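You operate a simulated robot arm through the tools that you are given. There is no shell and no other tool.

You are at the controls of a simulated robot arm. One attempt, no reset.

## Task
Share out the steel dice on the packing table. At the end: the 3 steel die from the packing table is on the silver steel plate; the 4 steel die from the packing table is on top of the black bobbin on the packing table; the black round brush from the packing table stands on top of the black heel block; the brown wax bar from the packing table stands on top of the yellow rubber block; whatever was shut is shut again. Leave all else as you found it, and nothing knocked over.

It is judged by the outcome, as a careful person would: the job done as asked, and still so three seconds after it is handed in. It fails if anything else is knocked over, pushed out of place, dropped, spilled or broken.

## Robot
A 6-joint arm with a two-finger parallel gripper, fixed in place. Base frame: the origin is on the floor under the middle of its stand, x ahead of it, y to its left, z up; the work surface is at about z = 0.84. Readings come in m, rad, newtons and seconds.
With the tool pointing down near the work surface it reaches from about 0.34 to 0.76 m from the base axis. Its first joint turns from -1.152 to 1.152 rad. Payload 2.45 kg.
The tool frame sits at the grasp point between the pads (the TCP): z along the fingers, y along the line on which they close. The tips reach 0.024 m beyond it. Largest opening 0.068 m; finger width 0.017, thickness 0.01; the body of the gripper, 0.04 by 0.07 m, starts 0.041 m behind the TCP.
Orientation is told as [roll, pitch, yaw] about the base's x, y, z axes, in that order, counted from this pose: with the fingers straight down and closing along the base's y, the tool's x points along the base's -x, its y along +y and its z along -z.

## Interface
- The arm moves only by the tool send_rows. Its argument "motion" is a list that holds one entry, the list of rows, each a list of 7 numbers: the finger opening in mm, from 0 to 68, then the shift along the tool's x, y, z in units of 500 mm (1.0 is 500 mm), then the turn, a rotation vector about the tool's x, y, z in units of 45 degrees (1.0 is 45 degrees). In form: [[[jaw, x, y, z, wx, wy, wz], ...]]. A call has 1 to 20 rows; each row is the pose to reach, as a shift and turn from the pose commanded when the call began, along the tool's axes at that moment. A call with a number of a shift or a turn outside -1 to 1 is refused whole. Rows are played at 5 a second. More than 0.05 m and 0.15 rad between two rows, or a gripper value outside its range, and nothing of the call is played. A pose out of reach is approached as far as the arm can. The call stops where the force on the tool passes 40 N (or 10 N more than at its start, if that is more) or the arm is blocked; 0.2 s more then pass. Each finger travels about 0.108 m/s and halts on what it meets, pressing with about 42 N; the grip force reading is that of the motor and also rises with nothing between the fingers. The clock runs only during rows and for 0.2 s after the last one: add rows that repeat a pose to give the fingers time. The reply holds the time, the measured pose of the TCP, the force on the tool along the base axes, the opening and the grip force, in the units named above and with some noise, with the torque about the TCP (base axes, N m) and any sound that the robot's microphone picked up, and new pictures: "views" is both (left out), scene, wrist or none.
- Cameras (640 x 400 px; columns grow to the right, rows downward): "scene" is fixed at [0.1551, 0.3976, 1.4728]; the picture's right is [-0.88, -0.47, 0.00], its down [-0.23, 0.43, -0.87] and it looks along [0.41, -0.77, -0.49] (base axes); focal length 330 px, centre (320, 200). "wrist" rides on the gripper at [0.084, 0.011, -0.075] in the tool frame; the picture's right is [-0.13, 0.99, 0.00], its down [-0.60, -0.08, -0.79] and it looks along [-0.79, -0.10, 0.61] (tool axes); focal length 251 px, centre (320, 200). There is no depth. A picture from a camera that has moved, and an enlarged one, comes with that camera's place and axes in the base frame and with its lens.
- inspect(camera, box): a new picture of the part [left, top, right, bottom] of that camera's present view, enlarged. It takes no simulated time.
- sign_off(): hands the job in; it is judged then, once.

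Places have to be worked out from the pictures, the camera data and where the tool is seen. Open the gripper and draw the arm clear of the work before you hand the job in, unless the task says otherwise.

The tools are called after ">>>" as a command line: name --argument value ..., lists and objects as JSON in quotes. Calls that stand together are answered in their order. send_rows: Moves the arm, as the interface text tells. Its arguments: {"type":"object","properties":{"motion":{"type":"array","items":{"type":"array","items":{"type":"array","items":{"type":"number"}}}},"views":{"type":"string","enum":["both","scene","wrist","none"]}},"required":["motion"]} The other tools are called the same way: inspect (camera, box) takes an enlarged picture of a part of a camera's view; sign_off () hands the job in.

At the start:

```text
time_s: 0.0
eef_pos: [0.3273, -0.2884, 1.1418]
tcp_rot: [0.001, 0.0, -0.001]
force: [1.1, -0.6, 0.1]
wrist_torque: [0.02, -0.01, 0.0]
grip_width: 0.068
finger_force: 0.1
```

scene: 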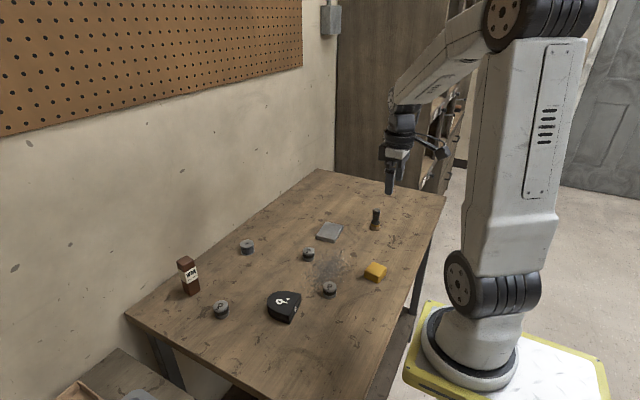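
wrist: 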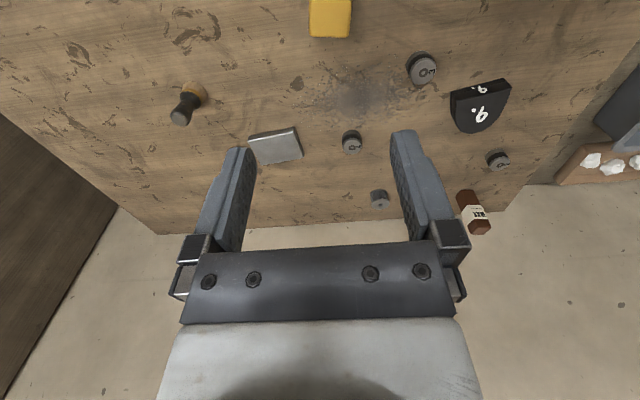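

I'll first enlarge the two camera views to tell the objects apart before moving anything.

>>> inspect --camera "scene" --box '[160, 200, 400, 350]'

>>> inspect --camera "wrist" --box '[320, 40, 560, 240]'

>>> inspect --camera "wrist" --box '[130, 0, 370, 200]'

>>> inspect --camera "scene" --box '[40, 320, 220, 400]'

```text
2.67 times, centred on (280, 275) of scene
camera zoom: at [0.1551, 0.3976, 1.4728], right [-0.88, -0.47, 0.0], down [-0.23, 0.43, -0.87], along [0.41, -0.77, -0.49], focal length 879 px, centre (427, 0)
```

zoom: 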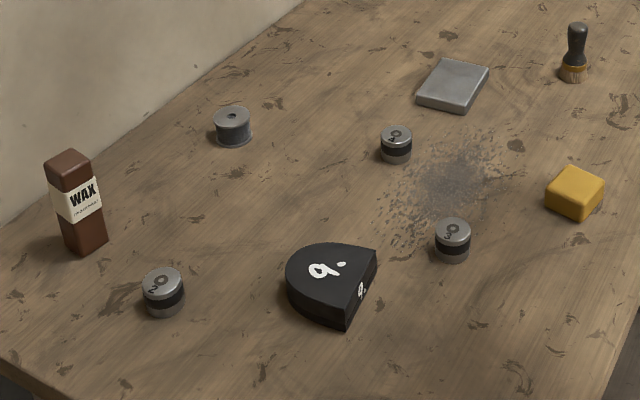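

```text
2.00 times, centred on (440, 140) of wrist
camera zoom: at [0.2417, -0.2791, 1.2161], right [0.13, 0.99, 0.0], down [0.6, -0.08, 0.79], along [0.79, -0.1, -0.61], focal length 503 px, centre (80, 320)
```

zoom: 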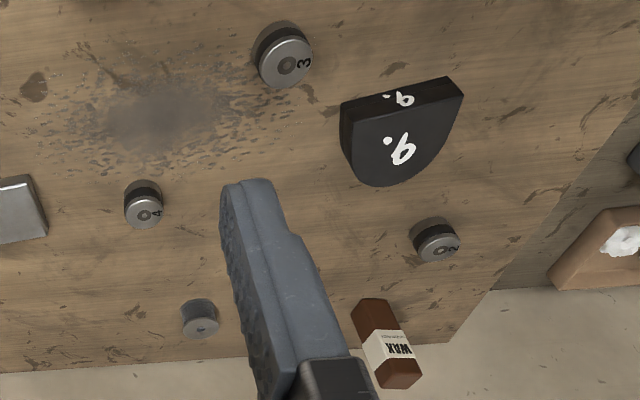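

```text
2.00 times, centred on (250, 100) of wrist
camera zoom: at [0.2417, -0.2791, 1.2161], right [0.13, 0.99, 0.0], down [0.6, -0.08, 0.79], along [0.79, -0.1, -0.61], focal length 503 px, centre (460, 400)
```

zoom: 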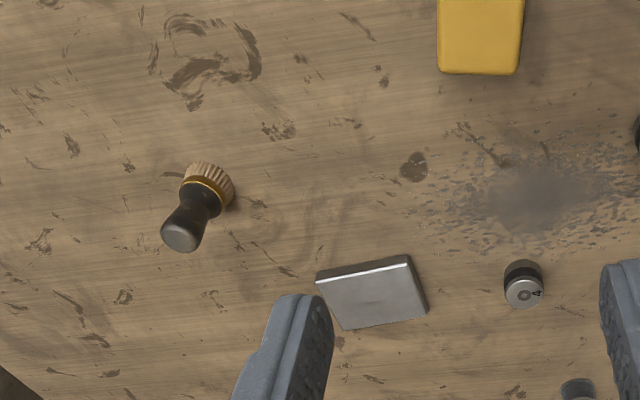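

```text
3.56 times, centred on (130, 360) of scene
camera zoom: at [0.1551, 0.3976, 1.4728], right [-0.88, -0.47, 0.0], down [-0.23, 0.43, -0.87], along [0.41, -0.77, -0.49], focal length 1172 px, centre (996, -369)
```

zoom: 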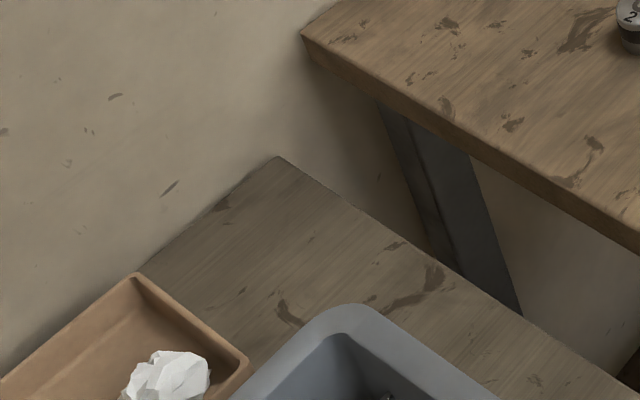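

The objects are clear: dice 2, 3 and 4, the bobbin, the wax bar, the black "9." heel block, the plate, the brush and the yellow block. I estimate die 3 near (0.427, -0.163), so I'll hover above it for a closer look from the wrist camera.

>>> send_rows --motion '[[[68, -0.035, 0.041, 0.04, 0, 0, 0], [68, -0.07, 0.083, 0.08, 0, 0, 0], [68, -0.105, 0.125, 0.12, 0, 0, 0], [68, -0.14, 0.165, 0.16, 0, 0, 0], [68, -0.17, 0.207, 0.2, 0, 0, 0], [68, -0.2, 0.25, 0.24, 0, 0, 0], [68, -0.2, 0.25, 0.24, 0, 0, 0]]]' --views "both"

```text
time_s: 1.6
eef_pos: [0.4255, -0.1643, 1.0215]
tcp_rot: [0.001, 0.0, 0.0]
force: [-0.4, -0.8, -0.3]
wrist_torque: [-0.01, 0.01, -0.04]
grip_width: 0.0679
finger_force: 0.1
camera wrist: at [0.341, -0.154, 1.0953], right [0.13, 0.99, 0.0], down [0.6, -0.08, 0.79], along [0.79, -0.1, -0.61], focal length 251 px, centre (320, 200)
```

scene: 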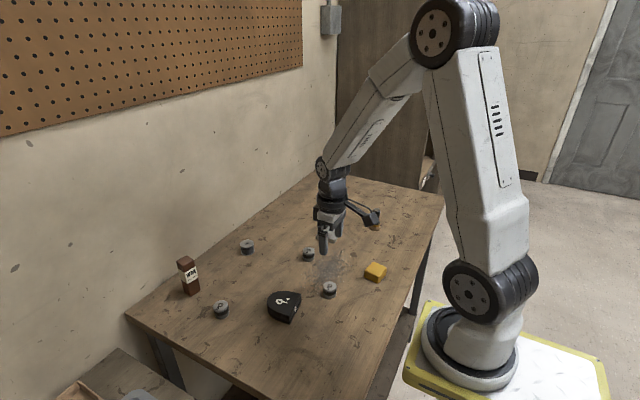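
wrist: 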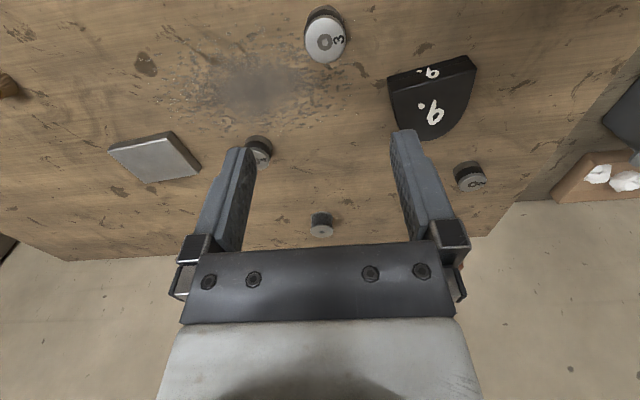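

The hover gives a much better view of all the items. I'll enlarge parts of it to measure their positions.

>>> inspect --camera "wrist" --box '[280, 0, 400, 75]'

>>> inspect --camera "wrist" --box '[370, 40, 530, 140]'

>>> inspect --camera "wrist" --box '[90, 100, 290, 225]'

>>> inspect --camera "wrist" --box '[290, 195, 370, 245]'

>>> inspect --camera "scene" --box '[160, 225, 320, 325]'

>>> inspect --camera "scene" --box '[290, 190, 450, 310]'

```text
5.33 times, centred on (340, 38) of wrist
camera zoom: at [0.341, -0.154, 1.0953], right [0.13, 0.99, 0.0], down [0.6, -0.08, 0.79], along [0.79, -0.1, -0.61], focal length 1341 px, centre (213, 1067)
```

zoom: 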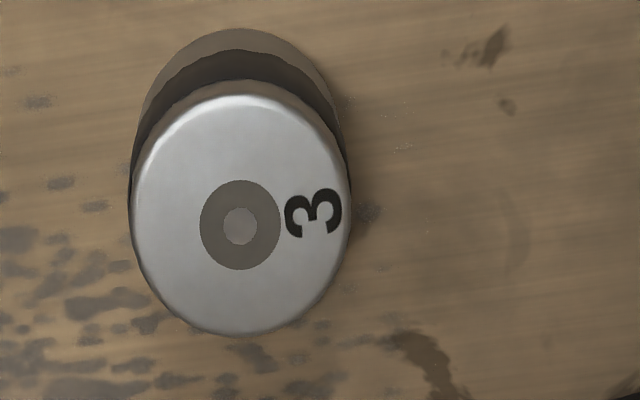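

```text
4.00 times, centred on (450, 90) of wrist
camera zoom: at [0.341, -0.154, 1.0953], right [0.13, 0.99, 0.0], down [0.6, -0.08, 0.79], along [0.79, -0.1, -0.61], focal length 1006 px, centre (-200, 640)
```

zoom: 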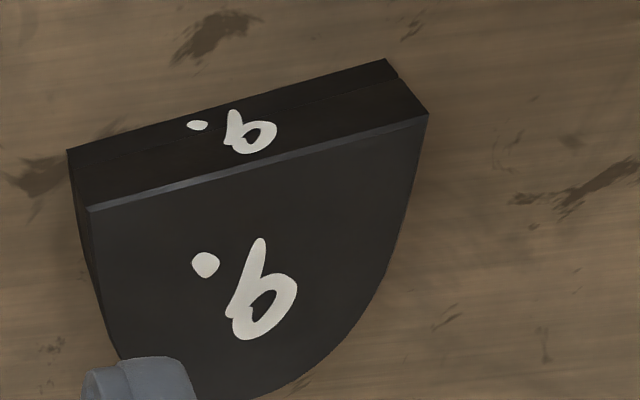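

```text
3.20 times, centred on (190, 162) of wrist
camera zoom: at [0.341, -0.154, 1.0953], right [0.13, 0.99, 0.0], down [0.6, -0.08, 0.79], along [0.79, -0.1, -0.61], focal length 805 px, centre (736, 320)
```

zoom: 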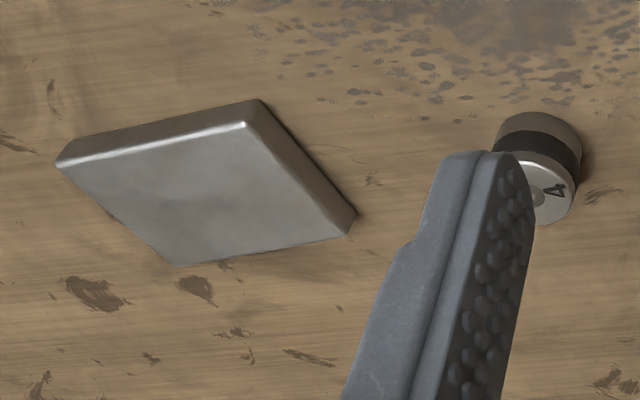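

```text
8.00 times, centred on (330, 220) of wrist
camera zoom: at [0.341, -0.154, 1.0953], right [0.13, 0.99, 0.0], down [0.6, -0.08, 0.79], along [0.79, -0.1, -0.61], focal length 2012 px, centre (240, 40)
```

zoom: 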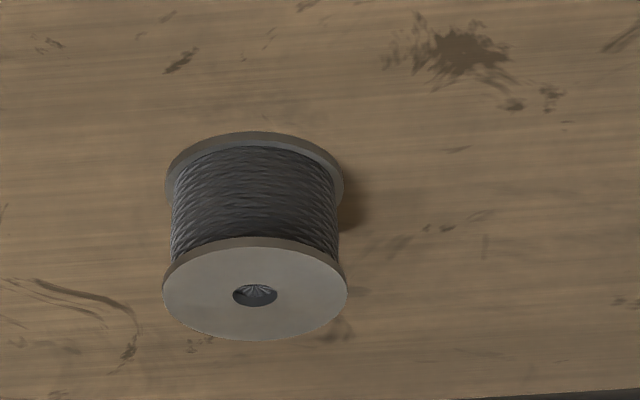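

```text
4.00 times, centred on (240, 275) of scene
camera zoom: at [0.1551, 0.3976, 1.4728], right [-0.88, -0.47, 0.0], down [-0.23, 0.43, -0.87], along [0.41, -0.77, -0.49], focal length 1318 px, centre (640, -100)
```

zoom: 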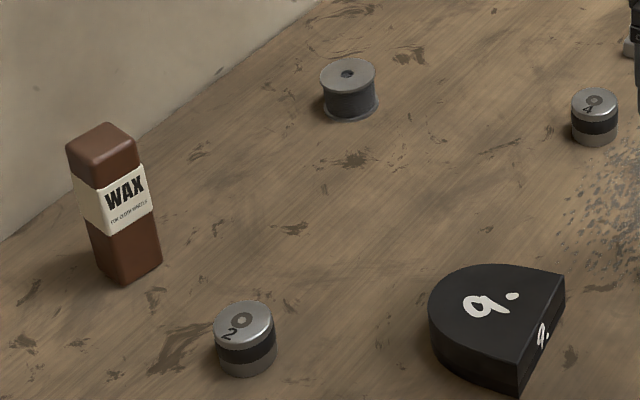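

```text
3.33 times, centred on (370, 250) of scene
camera zoom: at [0.1551, 0.3976, 1.4728], right [-0.88, -0.47, 0.0], down [-0.23, 0.43, -0.87], along [0.41, -0.77, -0.49], focal length 1098 px, centre (153, 33)
```

zoom: 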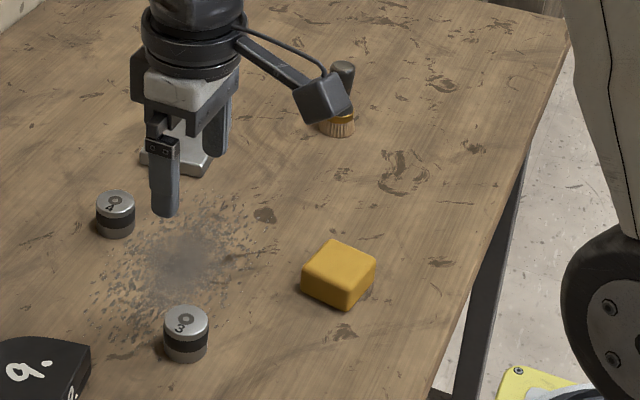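

Die 3 measures about 34 mm across and 28 mm tall at roughly (0.4235, -0.1605). That is about 2 mm back and 4 mm left of the tool, so I'll correct for this, go down around it and close the gripper.

>>> send_rows --motion '[[[68, 0.003, 0.009, 0.06, 0, 0, 0], [68, 0.003, 0.009, 0.12, 0, 0, 0], [68, 0.003, 0.009, 0.17, 0, 0, 0], [68, 0.003, 0.009, 0.21, 0, 0, 0], [68, 0.003, 0.009, 0.25, 0, 0, 0], [68, 0.003, 0.009, 0.28, 0, 0, 0], [68, 0.003, 0.009, 0.302, 0, 0, 0], [68, 0.003, 0.009, 0.302, 0, 0, 0]]]' --views "both"

```text
time_s: 3.4
eef_pos: [0.4239, -0.1589, 0.8686]
tcp_rot: [-0.001, -0.002, 0.0]
force: [-0.2, 0.8, 0.3]
wrist_torque: [-0.03, -0.03, -0.01]
grip_width: 0.0681
finger_force: 0.1
camera wrist: at [0.3401, -0.1498, 0.9439], right [0.13, 0.99, 0.0], down [0.6, -0.08, 0.79], along [0.79, -0.1, -0.61], focal length 251 px, centre (320, 200)
```

scene: 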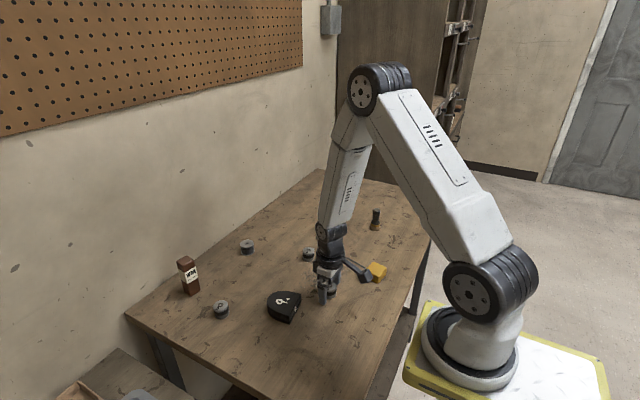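
wrist: 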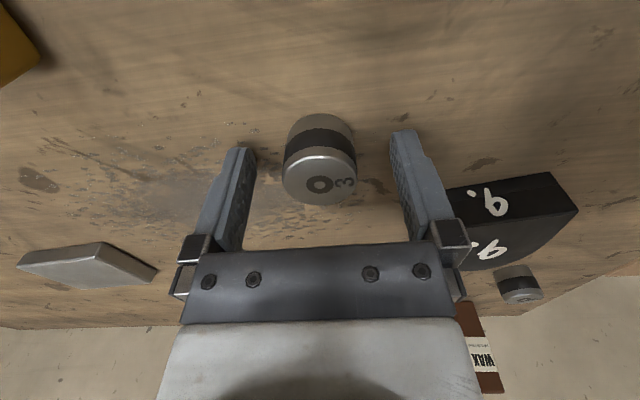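

The die sits centred between the fingers (its top is at pixel 320,178, where the grasp point projects to 320,182). I'll close on it.

>>> send_rows --motion '[[[30, 0, 0, 0, 0, 0, 0], [25, 0, 0, 0, 0, 0, 0], [25, 0, 0, 0, 0, 0, 0], [25, 0, 0, 0, 0, 0, 0]]]' --views "wrist"

```text
time_s: 4.4
eef_pos: [0.4248, -0.1606, 0.8693]
tcp_rot: [0.001, 0.0, -0.001]
force: [0.1, -0.9, -0.6]
wrist_torque: [0.0, -0.03, 0.01]
grip_width: 0.0332
finger_force: 41.5
camera wrist: at [0.3401, -0.1499, 0.9441], right [0.13, 0.99, 0.0], down [0.6, -0.08, 0.79], along [0.79, -0.1, -0.61], focal length 251 px, centre (320, 200)
```

wrist: 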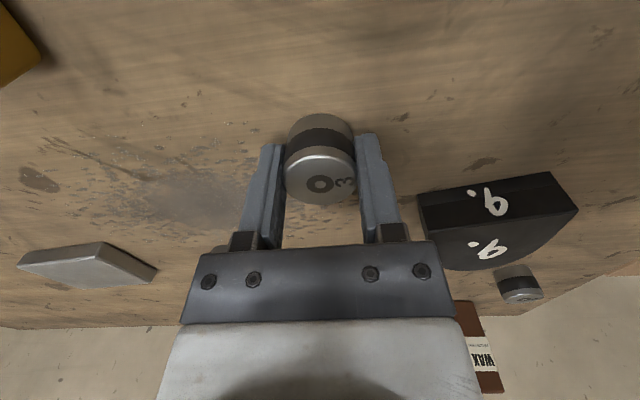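

Die 3 is gripped at a 33.2 mm opening with 41 N. I'll lift it straight up and carry it above the plate centre at about (0.548, -0.405).

>>> send_rows --motion '[[[25, 0, 0, -0.04, 0, 0, 0], [25, 0, 0, -0.1, 0, 0, 0], [25, 0, 0, -0.16, 0, 0, 0], [25, -0.02, -0.04, -0.2, 0, 0, 0], [25, -0.05, -0.1, -0.22, 0, 0, 0], [25, -0.085, -0.17, -0.22, 0, 0, 0], [25, -0.12, -0.24, -0.22, 0, 0, 0], [25, -0.155, -0.31, -0.22, 0, 0, 0], [25, -0.19, -0.38, -0.22, 0, 0, 0], [25, -0.22, -0.44, -0.22, 0, 0, 0], [25, -0.248, -0.488, -0.22, 0, 0, 0], [25, -0.248, -0.488, -0.22, 0, 0, 0]]]' --views "both"

```text
time_s: 7.0
eef_pos: [0.5491, -0.4053, 0.9811]
tcp_rot: [-0.001, -0.001, -0.001]
force: [0.0, 0.3, -0.4]
wrist_torque: [-0.05, -0.01, 0.03]
grip_width: 0.0251
finger_force: 0.1
camera wrist: at [0.4649, -0.3949, 1.0548], right [0.13, 0.99, 0.0], down [0.6, -0.08, 0.79], along [0.79, -0.1, -0.61], focal length 251 px, centre (320, 200)
```

scene: 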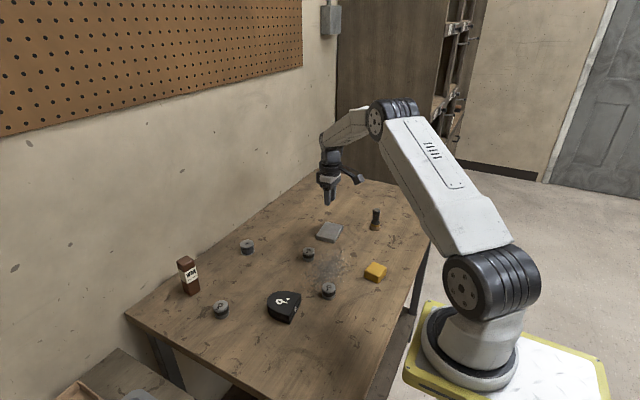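
wrist: 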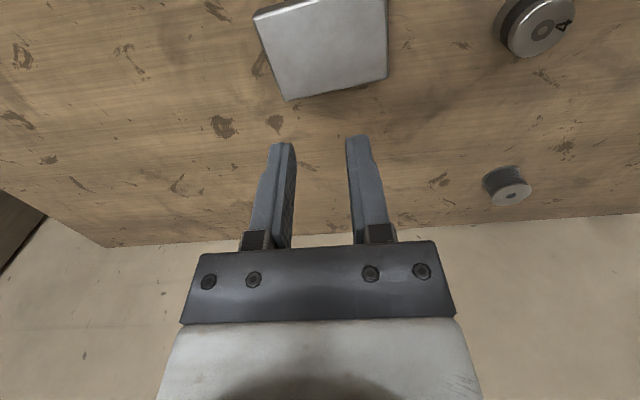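

The opening has dropped to 25 mm with no force, so the die slipped out and appears to still be near its old spot. I'll look closely at its state before doing anything else.

>>> inspect --camera "scene" --box '[290, 260, 370, 310]'

>>> inspect --camera "scene" --box '[280, 200, 400, 275]'

>>> inspect --camera "wrist" --box '[480, 0, 600, 75]'

>>> inspect --camera "wrist" --box '[460, 150, 560, 220]'

```text
8.00 times, centred on (330, 285) of scene
camera zoom: at [0.1551, 0.3976, 1.4728], right [-0.88, -0.47, 0.0], down [-0.23, 0.43, -0.87], along [0.41, -0.77, -0.49], focal length 2636 px, centre (240, -480)
```

zoom: 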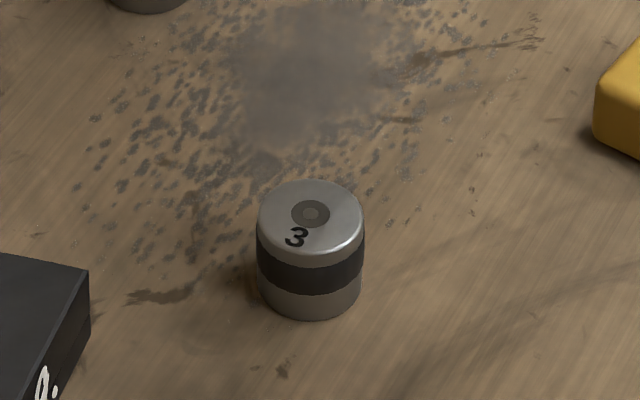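

```text
5.33 times, centred on (340, 238) of scene
camera zoom: at [0.1551, 0.3976, 1.4728], right [-0.88, -0.47, 0.0], down [-0.23, 0.43, -0.87], along [0.41, -0.77, -0.49], focal length 1757 px, centre (213, 0)
```

zoom: 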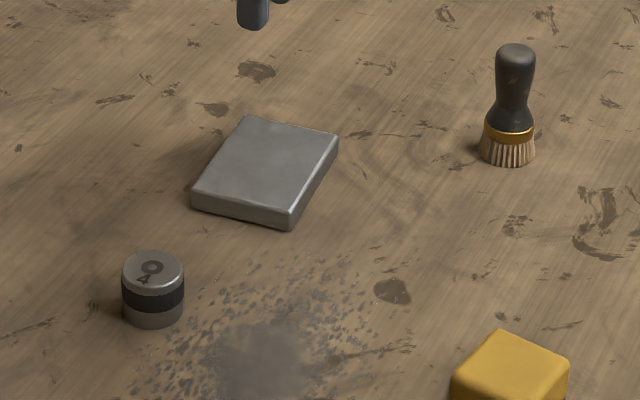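

```text
5.33 times, centred on (540, 38) of wrist
camera zoom: at [0.4649, -0.3949, 1.0548], right [0.13, 0.99, 0.0], down [0.6, -0.08, 0.79], along [0.79, -0.1, -0.61], focal length 1341 px, centre (-853, 1067)
```

zoom: 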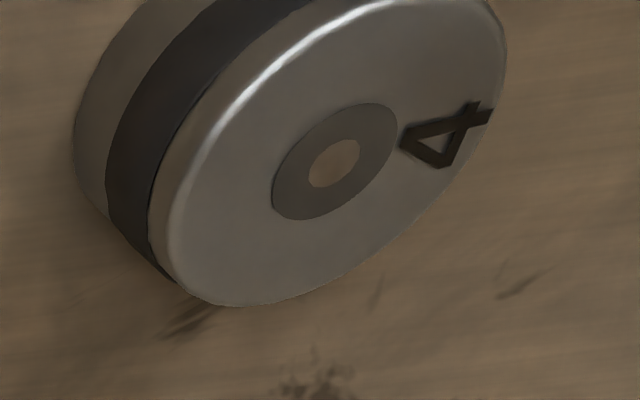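

```text
5.71 times, centred on (510, 185) of wrist
camera zoom: at [0.4649, -0.3949, 1.0548], right [0.13, 0.99, 0.0], down [0.6, -0.08, 0.79], along [0.79, -0.1, -0.61], focal length 1437 px, centre (-766, 286)
```

zoom: 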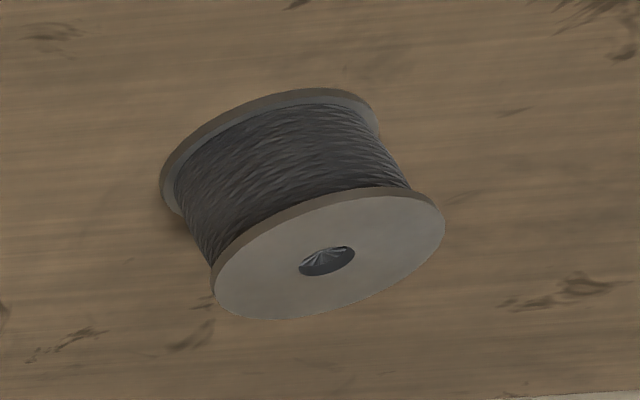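

Die 3 is still upright and has moved only a few mm, so it slipped early in the lift and never fell. I'll open up, return above it and re-measure before trying a slower, lower grasp.

>>> send_rows --motion '[[[68, 0, 0, -0.04, 0, 0, 0], [68, 0.04, 0.08, -0.06, 0, 0, 0], [68, 0.08, 0.16, -0.06, 0, 0, 0], [68, 0.12, 0.24, -0.06, 0, 0, 0], [68, 0.16, 0.32, -0.06, 0, 0, 0], [68, 0.2, 0.4, -0.06, 0, 0, 0], [68, 0.23, 0.46, -0.06, 0, 0, 0], [68, 0.25, 0.492, -0.06, 0, 0, 0], [68, 0.25, 0.492, -0.06, 0, 0, 0]]]' --views "wrist"

>>> inspect --camera "wrist" --box '[270, 0, 390, 75]'

```text
time_s: 9.0
eef_pos: [0.4228, -0.1567, 1.0113]
tcp_rot: [-0.001, -0.001, -0.001]
force: [-0.8, 0.3, 0.1]
wrist_torque: [0.0, 0.01, 0.02]
grip_width: 0.0679
finger_force: 0.0
camera wrist: at [0.3383, -0.1465, 1.0866], right [0.13, 0.99, 0.0], down [0.6, -0.08, 0.79], along [0.79, -0.1, -0.61], focal length 251 px, centre (320, 200)
```

wrist: 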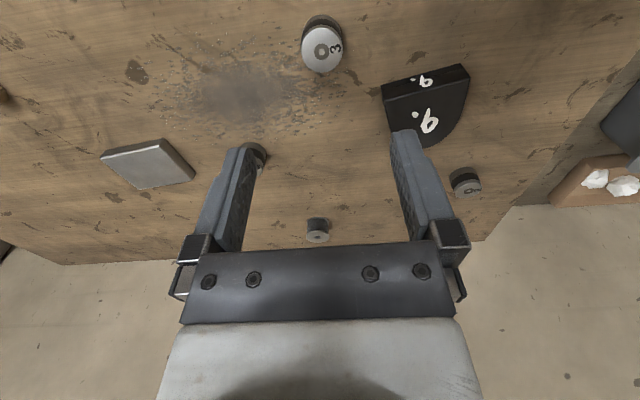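

```text
5.33 times, centred on (330, 38) of wrist
camera zoom: at [0.3383, -0.1465, 1.0866], right [0.13, 0.99, 0.0], down [0.6, -0.08, 0.79], along [0.79, -0.1, -0.61], focal length 1341 px, centre (267, 1067)
```

zoom: 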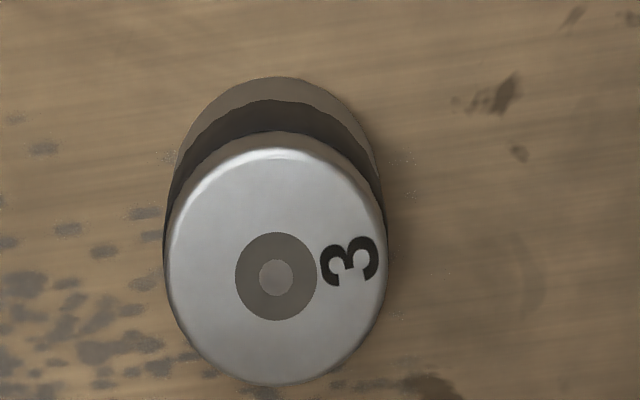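

Die 3 is now about 1 mm from under the tool. I'll descend 3 mm lower than before so the pads cover most of its height, then close.

>>> send_rows --motion '[[[68, -0.0024, 0.0026, 0.06, 0, 0, 0], [68, -0.0024, 0.0026, 0.12, 0, 0, 0], [68, -0.0024, 0.0026, 0.17, 0, 0, 0], [68, -0.0024, 0.0026, 0.21, 0, 0, 0], [68, -0.0024, 0.0026, 0.25, 0, 0, 0], [68, -0.0024, 0.0026, 0.275, 0, 0, 0], [68, -0.0024, 0.0026, 0.29, 0, 0, 0], [68, -0.0024, 0.0026, 0.29, 0, 0, 0], [50, -0.0024, 0.0026, 0.29, 0, 0, 0], [36, -0.0024, 0.0026, 0.29, 0, 0, 0], [20, -0.0024, 0.0026, 0.29, 0, 0, 0], [10, -0.0024, 0.0026, 0.29, 0, 0, 0], [0, -0.0024, 0.0026, 0.29, 0, 0, 0], [0, -0.0024, 0.0026, 0.29, 0, 0, 0]]]' --views "wrist"

>>> inspect --camera "wrist" --box '[240, 90, 400, 250]'

```text
time_s: 12.0
eef_pos: [0.4245, -0.1556, 0.8649]
tcp_rot: [0.001, -0.001, 0.0]
force: [0.9, 0.1, 0.3]
wrist_torque: [-0.01, -0.02, 0.0]
grip_width: 0.0331
finger_force: 41.8
camera wrist: at [0.34, -0.1462, 0.9399], right [0.13, 0.99, 0.0], down [0.6, -0.08, 0.79], along [0.79, -0.1, -0.61], focal length 251 px, centre (320, 200)
```

wrist: 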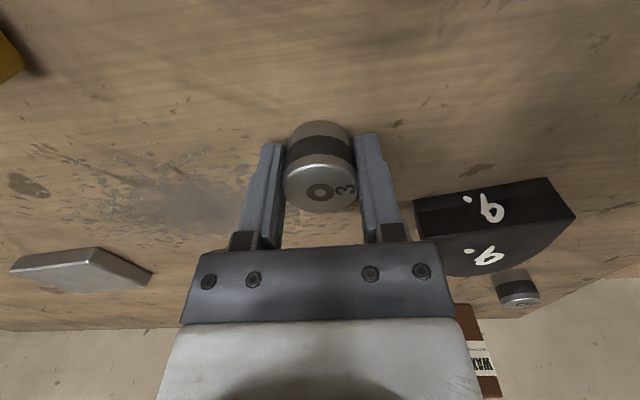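

```text
2.50 times, centred on (320, 170) of wrist
camera zoom: at [0.34, -0.1462, 0.9399], right [0.13, 0.99, 0.0], down [0.6, -0.08, 0.79], along [0.79, -0.1, -0.61], focal length 629 px, centre (320, 275)
```

zoom: 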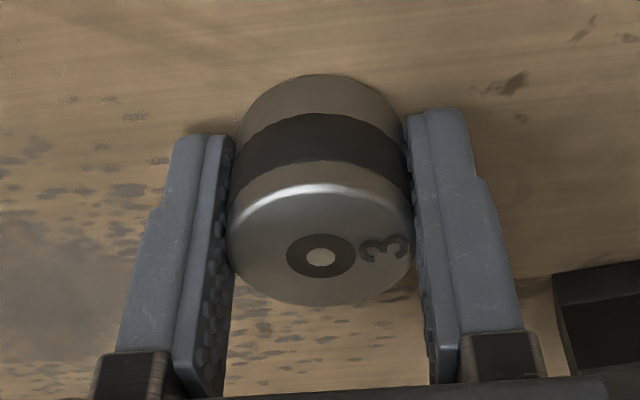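

The die is gripped and centred with the pads well down its sides. I'll lift only 4 mm slowly and read the forces.

>>> send_rows --motion '[[[0, 0, 0, -0.001, 0, 0, 0], [0, 0, 0, -0.002, 0, 0, 0], [0, 0, 0, -0.004, 0, 0, 0], [0, 0, 0, -0.006, 0, 0, 0], [0, 0, 0, -0.008, 0, 0, 0], [0, 0, 0, -0.008, 0, 0, 0]]]' --views "wrist"

>>> inspect --camera "wrist" --box '[240, 90, 400, 250]'

```text
time_s: 13.4
eef_pos: [0.4254, -0.1563, 0.8689]
tcp_rot: [0.0, 0.0, 0.0]
force: [0.1, -0.6, -1.8]
wrist_torque: [0.0, -0.01, -0.01]
grip_width: 0.0331
finger_force: 42.7
camera wrist: at [0.3405, -0.1464, 0.9437], right [0.13, 0.99, 0.0], down [0.6, -0.08, 0.79], along [0.79, -0.1, -0.61], focal length 251 px, centre (320, 200)
```

wrist: 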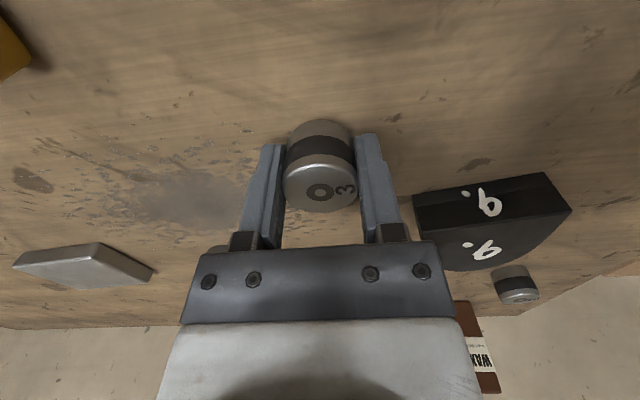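

```text
2.50 times, centred on (320, 170) of wrist
camera zoom: at [0.3405, -0.1464, 0.9437], right [0.13, 0.99, 0.0], down [0.6, -0.08, 0.79], along [0.79, -0.1, -0.61], focal length 629 px, centre (320, 275)
```

zoom: 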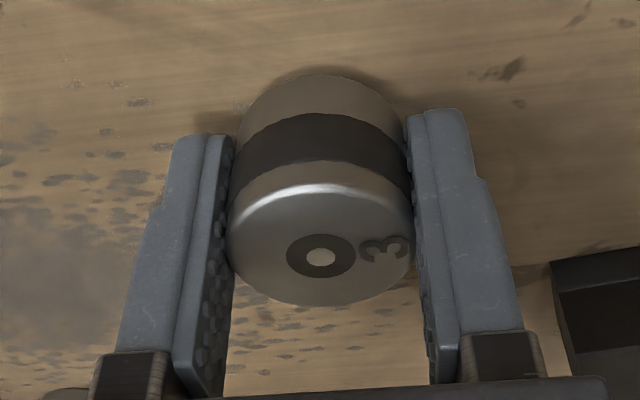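

The die is off the table with an unchanged grip (about 1.8 N of weight). I'll keep raising it slowly.

>>> send_rows --motion '[[[0, 0, 0, -0.01, 0, 0, 0], [0, 0, 0, -0.025, 0, 0, 0], [0, 0, 0, -0.045, 0, 0, 0], [0, 0, 0, -0.065, 0, 0, 0], [0, 0, 0, -0.085, 0, 0, 0], [0, 0, 0, -0.105, 0, 0, 0], [0, 0, 0, -0.12, 0, 0, 0], [0, 0, 0, -0.12, 0, 0, 0]]]' --views "wrist"

>>> inspect --camera "wrist" --box '[240, 90, 400, 250]'

```text
time_s: 15.2
eef_pos: [0.4247, -0.1562, 0.9294]
tcp_rot: [0.0, 0.002, 0.0]
force: [0.1, 0.2, -2.0]
wrist_torque: [-0.02, -0.03, 0.0]
grip_width: 0.0332
finger_force: 42.3
camera wrist: at [0.3402, -0.1463, 1.0039], right [0.13, 0.99, 0.0], down [0.6, -0.08, 0.79], along [0.79, -0.1, -0.61], focal length 251 px, centre (320, 200)
```

wrist: 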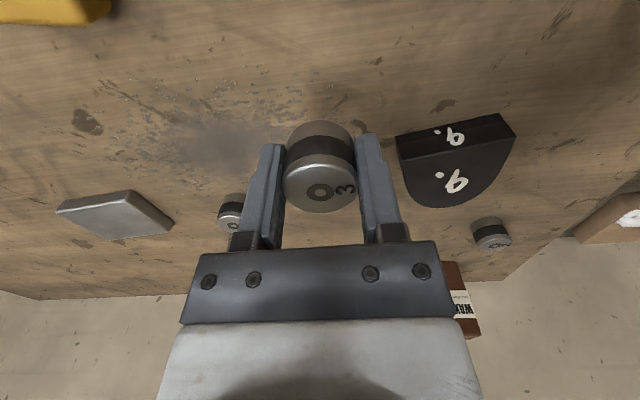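

```text
2.50 times, centred on (320, 170) of wrist
camera zoom: at [0.3402, -0.1463, 1.0039], right [0.13, 0.99, 0.0], down [0.6, -0.08, 0.79], along [0.79, -0.1, -0.61], focal length 629 px, centre (320, 275)
```

zoom: 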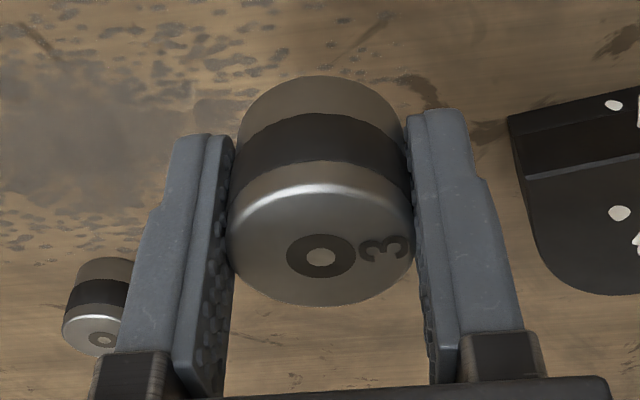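

The grip holds firmly. I'll carry die 3 smoothly over the plate centre at about (0.547, -0.402).

>>> send_rows --motion '[[[0, 0, 0, -0.03, 0, 0, 0], [0, -0.012, -0.024, -0.05, 0, 0, 0], [0, -0.03, -0.06, -0.06, 0, 0, 0], [0, -0.055, -0.11, -0.06, 0, 0, 0], [0, -0.08, -0.16, -0.06, 0, 0, 0], [0, -0.105, -0.21, -0.06, 0, 0, 0], [0, -0.13, -0.26, -0.06, 0, 0, 0], [0, -0.155, -0.31, -0.06, 0, 0, 0], [0, -0.18, -0.36, -0.06, 0, 0, 0], [0, -0.205, -0.41, -0.06, 0, 0, 0], [0, -0.225, -0.45, -0.06, 0, 0, 0], [0, -0.24, -0.478, -0.06, 0, 0, 0], [0, -0.2456, -0.49, -0.06, 0, 0, 0], [0, -0.2456, -0.49, -0.06, 0, 0, 0]]]' --views "wrist"

```text
time_s: 18.2
eef_pos: [0.547, -0.4025, 0.959]
tcp_rot: [-0.002, 0.001, 0.0]
force: [-0.7, -0.3, -1.9]
wrist_torque: [-0.02, 0.02, -0.01]
grip_width: 0.0333
finger_force: 42.6
camera wrist: at [0.4628, -0.3917, 1.0333], right [0.13, 0.99, 0.0], down [0.6, -0.08, 0.79], along [0.79, -0.1, -0.61], focal length 251 px, centre (320, 200)
```

wrist: 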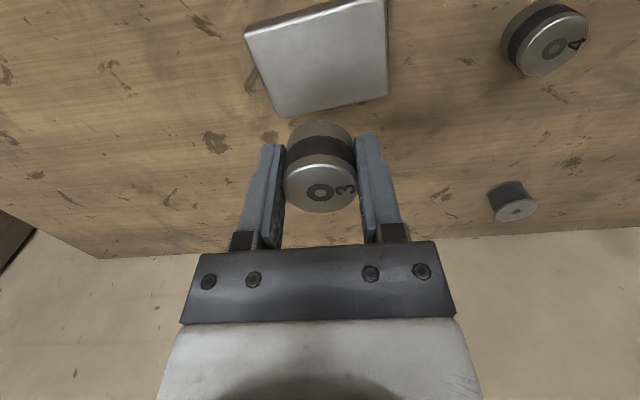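

Die 3 is over the plate, about 3 mm further out than its centre. I'll shift back 3 mm and lower it to just above the plate's top (about 0.852).

>>> send_rows --motion '[[[0, 0.006, 0, 0.03, 0, 0, 0], [0, 0.006, 0, 0.06, 0, 0, 0], [0, 0.006, 0, 0.09, 0, 0, 0], [0, 0.006, 0, 0.115, 0, 0, 0], [0, 0.006, 0, 0.135, 0, 0, 0], [0, 0.006, 0, 0.148, 0, 0, 0], [0, 0.006, 0, 0.154, 0, 0, 0], [0, 0.006, 0, 0.154, 0, 0, 0]]]' --views "both"

>>> inspect --camera "wrist" --box '[220, 70, 420, 250]'

>>> inspect --camera "scene" --box '[290, 200, 370, 250]'

```text
time_s: 20.0
eef_pos: [0.5449, -0.4005, 0.8816]
tcp_rot: [-0.002, 0.0, -0.001]
force: [0.4, 0.6, -1.9]
wrist_torque: [0.01, 0.0, 0.03]
grip_width: 0.0334
finger_force: 42.4
camera wrist: at [0.46, -0.3912, 0.9568], right [0.13, 0.99, 0.0], down [0.6, -0.08, 0.79], along [0.79, -0.1, -0.61], focal length 251 px, centre (320, 200)
```

scene: 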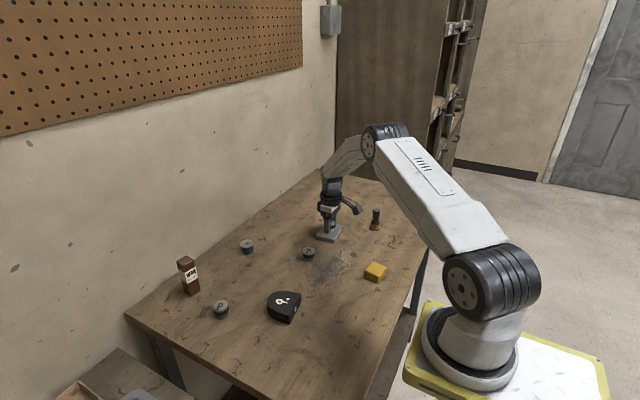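
wrist: 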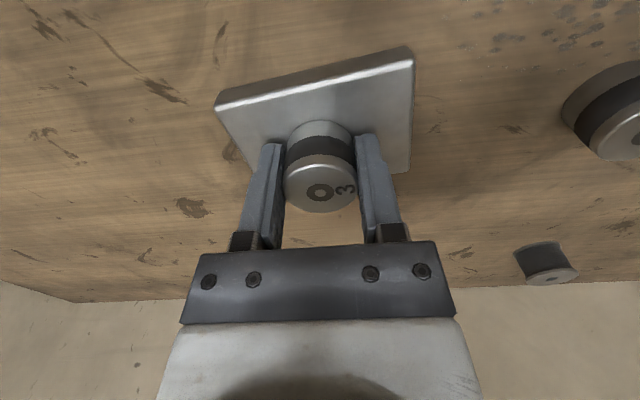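

```text
2.22 times, centred on (320, 160) of wrist
camera zoom: at [0.46, -0.3912, 0.9568], right [0.13, 0.99, 0.0], down [0.6, -0.08, 0.79], along [0.79, -0.1, -0.61], focal length 559 px, centre (320, 289)
```

zoom: 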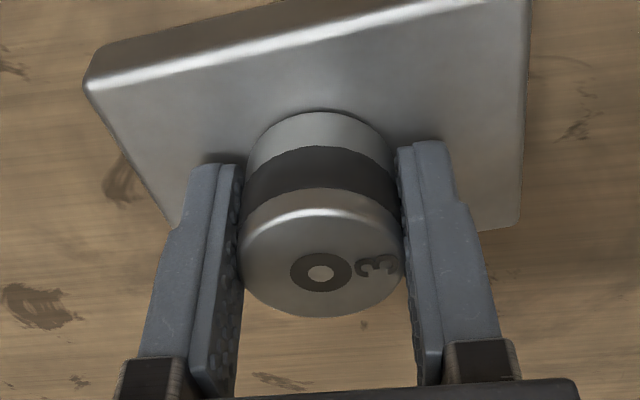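

```text
8.00 times, centred on (330, 225) of scene
camera zoom: at [0.1551, 0.3976, 1.4728], right [-0.88, -0.47, 0.0], down [-0.23, 0.43, -0.87], along [0.41, -0.77, -0.49], focal length 2636 px, centre (240, 0)
```

zoom: 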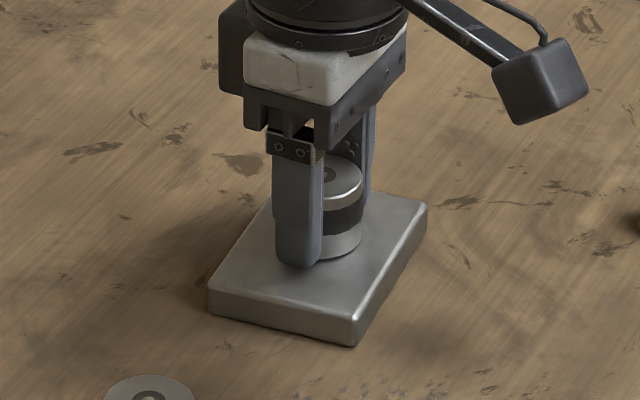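

The die's base is a few mm above the plate and well inside its edges. I'll lower in small steps and watch for the weight to transfer.

>>> send_rows --motion '[[[0, 0, 0, 0.002, 0, 0, 0], [0, 0, 0, 0.004, 0, 0, 0], [0, 0, 0, 0.005, 0, 0, 0], [0, 0, 0, 0.005, 0, 0, 0]]]' --views "none"

```text
time_s: 21.0
eef_pos: [0.5454, -0.4014, 0.8808]
tcp_rot: [-0.001, -0.002, -0.001]
force: [-2.6, 4.6, 14.3]
wrist_torque: [0.18, 0.13, -0.02]
grip_width: 0.0332
finger_force: 41.5
```

The +14 N upward force shows the die is on the plate. I'll ease up about 1 mm, then open the fingers gently.

>>> send_rows --motion '[[[0, 0, 0, -0.001, 0, 0, 0], [0, 0, 0, -0.002, 0, 0, 0], [0, 0, 0, -0.002, 0, 0, 0]]]' --views "none"

```text
time_s: 21.8
eef_pos: [0.5444, -0.4028, 0.8814]
tcp_rot: [0.001, 0.0, 0.0]
force: [3.5, 0.2, 4.5]
wrist_torque: [-0.03, -0.09, 0.02]
grip_width: 0.0331
finger_force: 41.5
```

The contact force is now light at 4.5 N. I'll open the gripper slowly and then rise.

>>> send_rows --motion '[[[36, 0, 0, 0, 0, 0, 0], [42, 0, 0, 0, 0, 0, 0], [50, 0, 0, 0, 0, 0, 0], [60, 0, 0, 0, 0, 0, 0], [60, 0, 0, -0.02, 0, 0, 0], [60, 0, 0, -0.06, 0, 0, 0], [60, 0, 0, -0.12, 0, 0, 0], [60, 0, 0, -0.2, 0, 0, 0], [60, 0, 0, -0.26, 0, 0, 0], [60, 0, 0, -0.26, 0, 0, 0]]]' --views "both"

>>> inspect --camera "wrist" --box '[220, 0, 420, 125]'

>>> inspect --camera "scene" --box '[290, 200, 370, 250]'

```text
time_s: 24.0
eef_pos: [0.543, -0.4024, 1.0118]
tcp_rot: [0.001, -0.001, -0.001]
force: [-0.5, 0.1, 0.0]
wrist_torque: [0.0, 0.02, 0.0]
grip_width: 0.0601
finger_force: 0.0
camera wrist: at [0.4592, -0.392, 1.0863], right [0.13, 0.99, 0.0], down [0.6, -0.08, 0.79], along [0.79, -0.1, -0.61], focal length 251 px, centre (320, 200)
```

scene: 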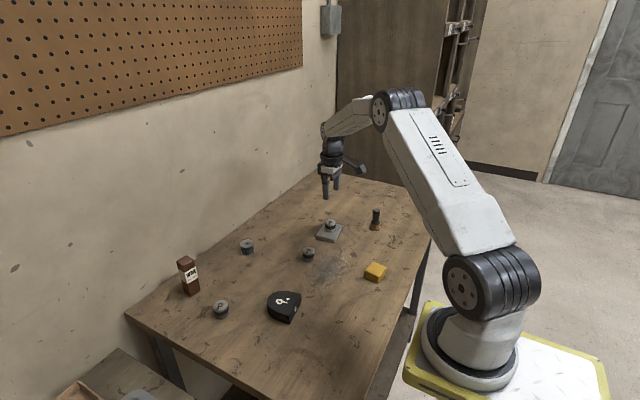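
wrist: 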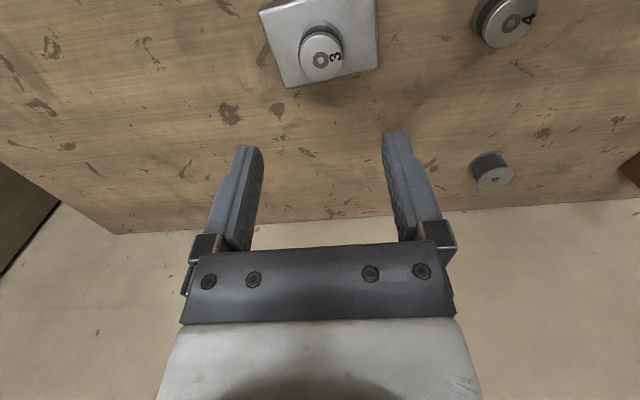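

```text
3.20 times, centred on (320, 62) of wrist
camera zoom: at [0.4592, -0.392, 1.0863], right [0.13, 0.99, 0.0], down [0.6, -0.08, 0.79], along [0.79, -0.1, -0.61], focal length 805 px, centre (320, 640)
```

zoom: 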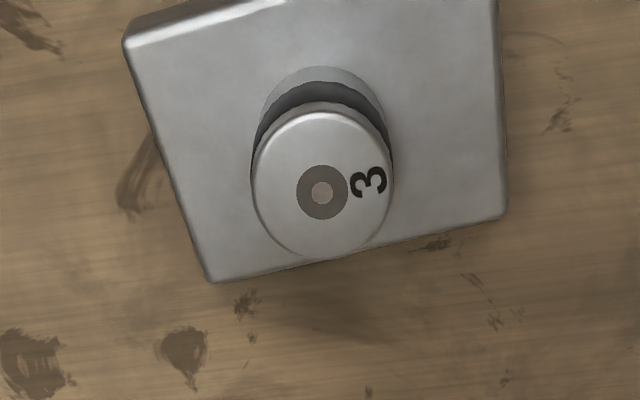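

```text
8.00 times, centred on (330, 225) of scene
camera zoom: at [0.1551, 0.3976, 1.4728], right [-0.88, -0.47, 0.0], down [-0.23, 0.43, -0.87], along [0.41, -0.77, -0.49], focal length 2636 px, centre (240, 0)
```

zoom: 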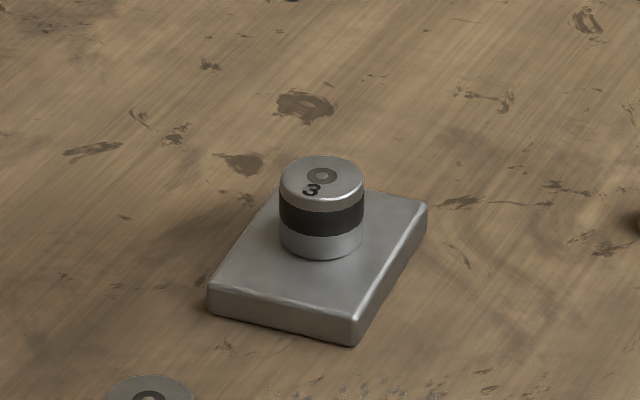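

Die 3 rests squarely on the plate and the plate hasn't shifted. Next is die 4, which I estimate at about (0.546, -0.259), so I'll hover over it.

>>> send_rows --motion '[[[68, 0, 0.06, 0, 0, 0, 0], [68, -0.002, 0.13, 0, 0, 0, 0], [68, -0.004, 0.2, 0, 0, 0, 0], [68, -0.006, 0.26, 0, 0, 0, 0], [68, -0.006, 0.288, 0, 0, 0, 0], [68, -0.006, 0.288, 0, 0, 0, 0]]]' --views "wrist"

>>> inspect --camera "wrist" --box '[260, 0, 380, 75]'

>>> inspect --camera "wrist" --box '[290, 100, 450, 220]'

```text
time_s: 25.4
eef_pos: [0.5475, -0.2562, 1.0129]
tcp_rot: [0.001, 0.001, 0.001]
force: [0.2, 0.2, -0.4]
wrist_torque: [0.02, 0.0, 0.01]
grip_width: 0.0681
finger_force: 0.0
camera wrist: at [0.4625, -0.2457, 1.0873], right [0.13, 0.99, 0.0], down [0.6, -0.08, 0.79], along [0.79, -0.1, -0.61], focal length 251 px, centre (320, 200)
```

wrist: 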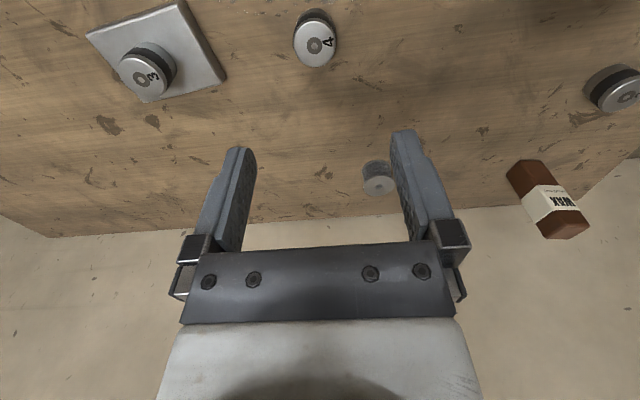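

```text
5.33 times, centred on (320, 38) of wrist
camera zoom: at [0.4625, -0.2457, 1.0873], right [0.13, 0.99, 0.0], down [0.6, -0.08, 0.79], along [0.79, -0.1, -0.61], focal length 1341 px, centre (320, 1067)
```

zoom: 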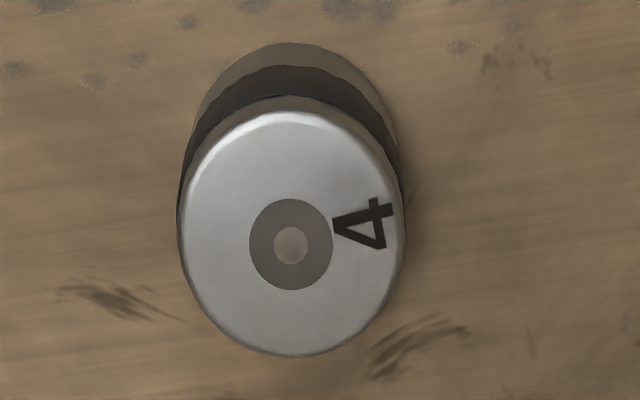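

```text
3.33 times, centred on (370, 160) of wrist
camera zoom: at [0.4625, -0.2457, 1.0873], right [0.13, 0.99, 0.0], down [0.6, -0.08, 0.79], along [0.79, -0.1, -0.61], focal length 838 px, centre (153, 333)
```

zoom: 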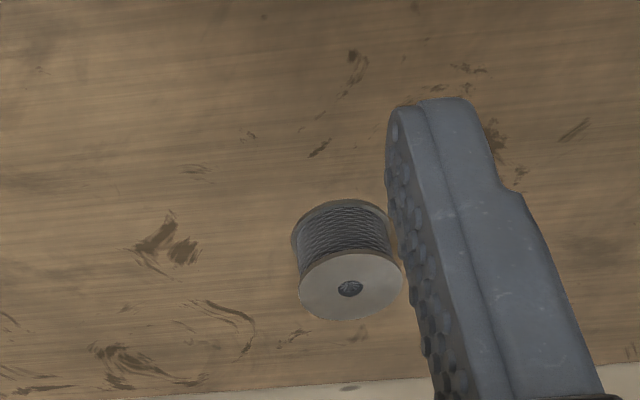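

Die 4's top centre is about 1.5 mm back and 4 mm right of the tool, and the bobbin is at about (0.7255, -0.2003), roughly 29 mm tall. I'll correct, descend onto die 4 and grip it as I did die 3.

>>> send_rows --motion '[[[68, 0.003, -0.0084, 0.06, 0, 0, 0], [68, 0.003, -0.0084, 0.12, 0, 0, 0], [68, 0.003, -0.0084, 0.17, 0, 0, 0], [68, 0.003, -0.0084, 0.21, 0, 0, 0], [68, 0.003, -0.0084, 0.25, 0, 0, 0], [68, 0.003, -0.0084, 0.278, 0, 0, 0], [68, 0.003, -0.0084, 0.293, 0, 0, 0], [68, 0.003, -0.0084, 0.293, 0, 0, 0], [50, 0.003, -0.0084, 0.293, 0, 0, 0], [36, 0.003, -0.0084, 0.293, 0, 0, 0], [20, 0.003, -0.0084, 0.293, 0, 0, 0], [10, 0.003, -0.0084, 0.293, 0, 0, 0], [0, 0.003, -0.0084, 0.293, 0, 0, 0], [0, 0.003, -0.0084, 0.293, 0, 0, 0]]]' --views "wrist"

>>> inspect --camera "wrist" --box '[240, 90, 400, 250]'

```text
time_s: 28.4
eef_pos: [0.5452, -0.262, 0.8654]
tcp_rot: [0.0, 0.001, -0.002]
force: [0.7, -1.2, -0.1]
wrist_torque: [-0.01, -0.04, 0.0]
grip_width: 0.033
finger_force: 42.5
camera wrist: at [0.4621, -0.2525, 0.939], right [0.13, 0.99, 0.0], down [0.6, -0.08, 0.79], along [0.79, -0.1, -0.61], focal length 251 px, centre (320, 200)
```

wrist: 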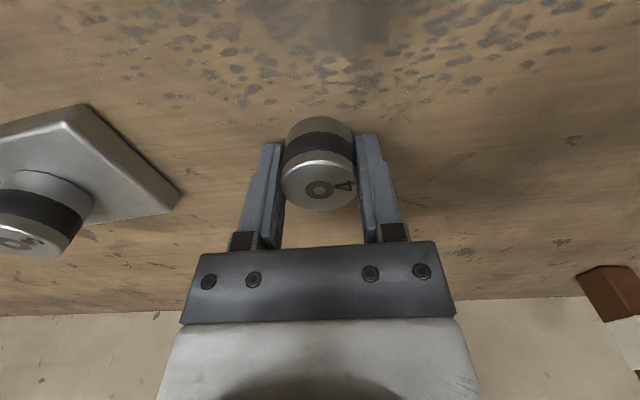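

```text
2.50 times, centred on (320, 170) of wrist
camera zoom: at [0.4621, -0.2525, 0.939], right [0.13, 0.99, 0.0], down [0.6, -0.08, 0.79], along [0.79, -0.1, -0.61], focal length 629 px, centre (320, 275)
```

zoom: 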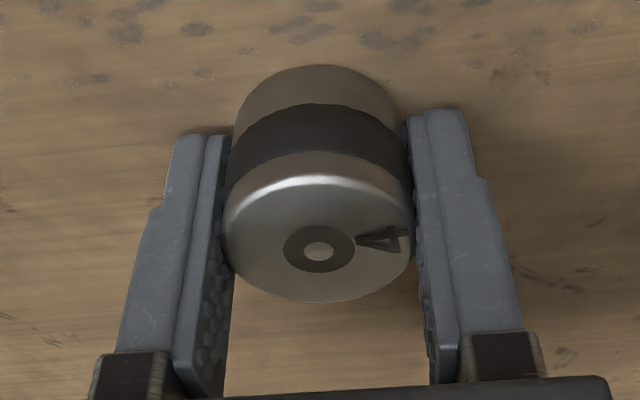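

Die 4 is gripped at 33.0 mm with 42 N. I'll lift slowly and check the hold.

>>> send_rows --motion '[[[0, 0, 0, -0.001, 0, 0, 0], [0, 0, 0, -0.002, 0, 0, 0], [0, 0, 0, -0.004, 0, 0, 0], [0, 0, 0, -0.008, 0, 0, 0], [0, 0, 0, -0.015, 0, 0, 0], [0, 0, 0, -0.025, 0, 0, 0], [0, 0, 0, -0.04, 0, 0, 0], [0, 0, 0, -0.06, 0, 0, 0], [0, 0, 0, -0.08, 0, 0, 0], [0, 0, 0, -0.1, 0, 0, 0], [0, 0, 0, -0.12, 0, 0, 0], [0, 0, 0, -0.14, 0, 0, 0], [0, 0, 0, -0.16, 0, 0, 0], [0, 0, 0, -0.17, 0, 0, 0], [0, 0, 0, -0.17, 0, 0, 0]]]' --views "wrist"

```text
time_s: 31.6
eef_pos: [0.5453, -0.2608, 0.9495]
tcp_rot: [0.0, 0.001, -0.001]
force: [-0.4, -0.1, -1.9]
wrist_torque: [-0.01, 0.01, -0.01]
grip_width: 0.0331
finger_force: 41.8
camera wrist: at [0.4615, -0.2512, 1.0246], right [0.13, 0.99, 0.0], down [0.6, -0.08, 0.79], along [0.79, -0.1, -0.61], focal length 251 px, centre (320, 200)
```

wrist: 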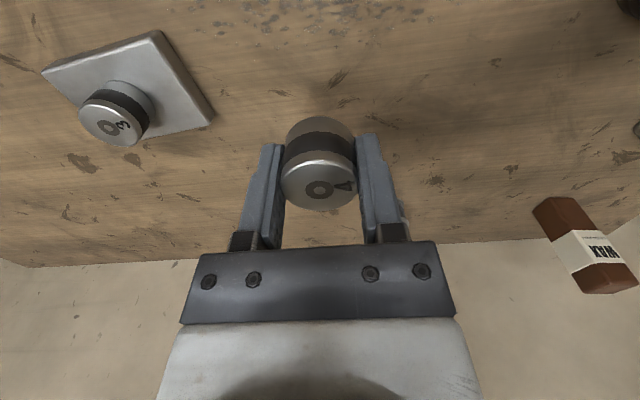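

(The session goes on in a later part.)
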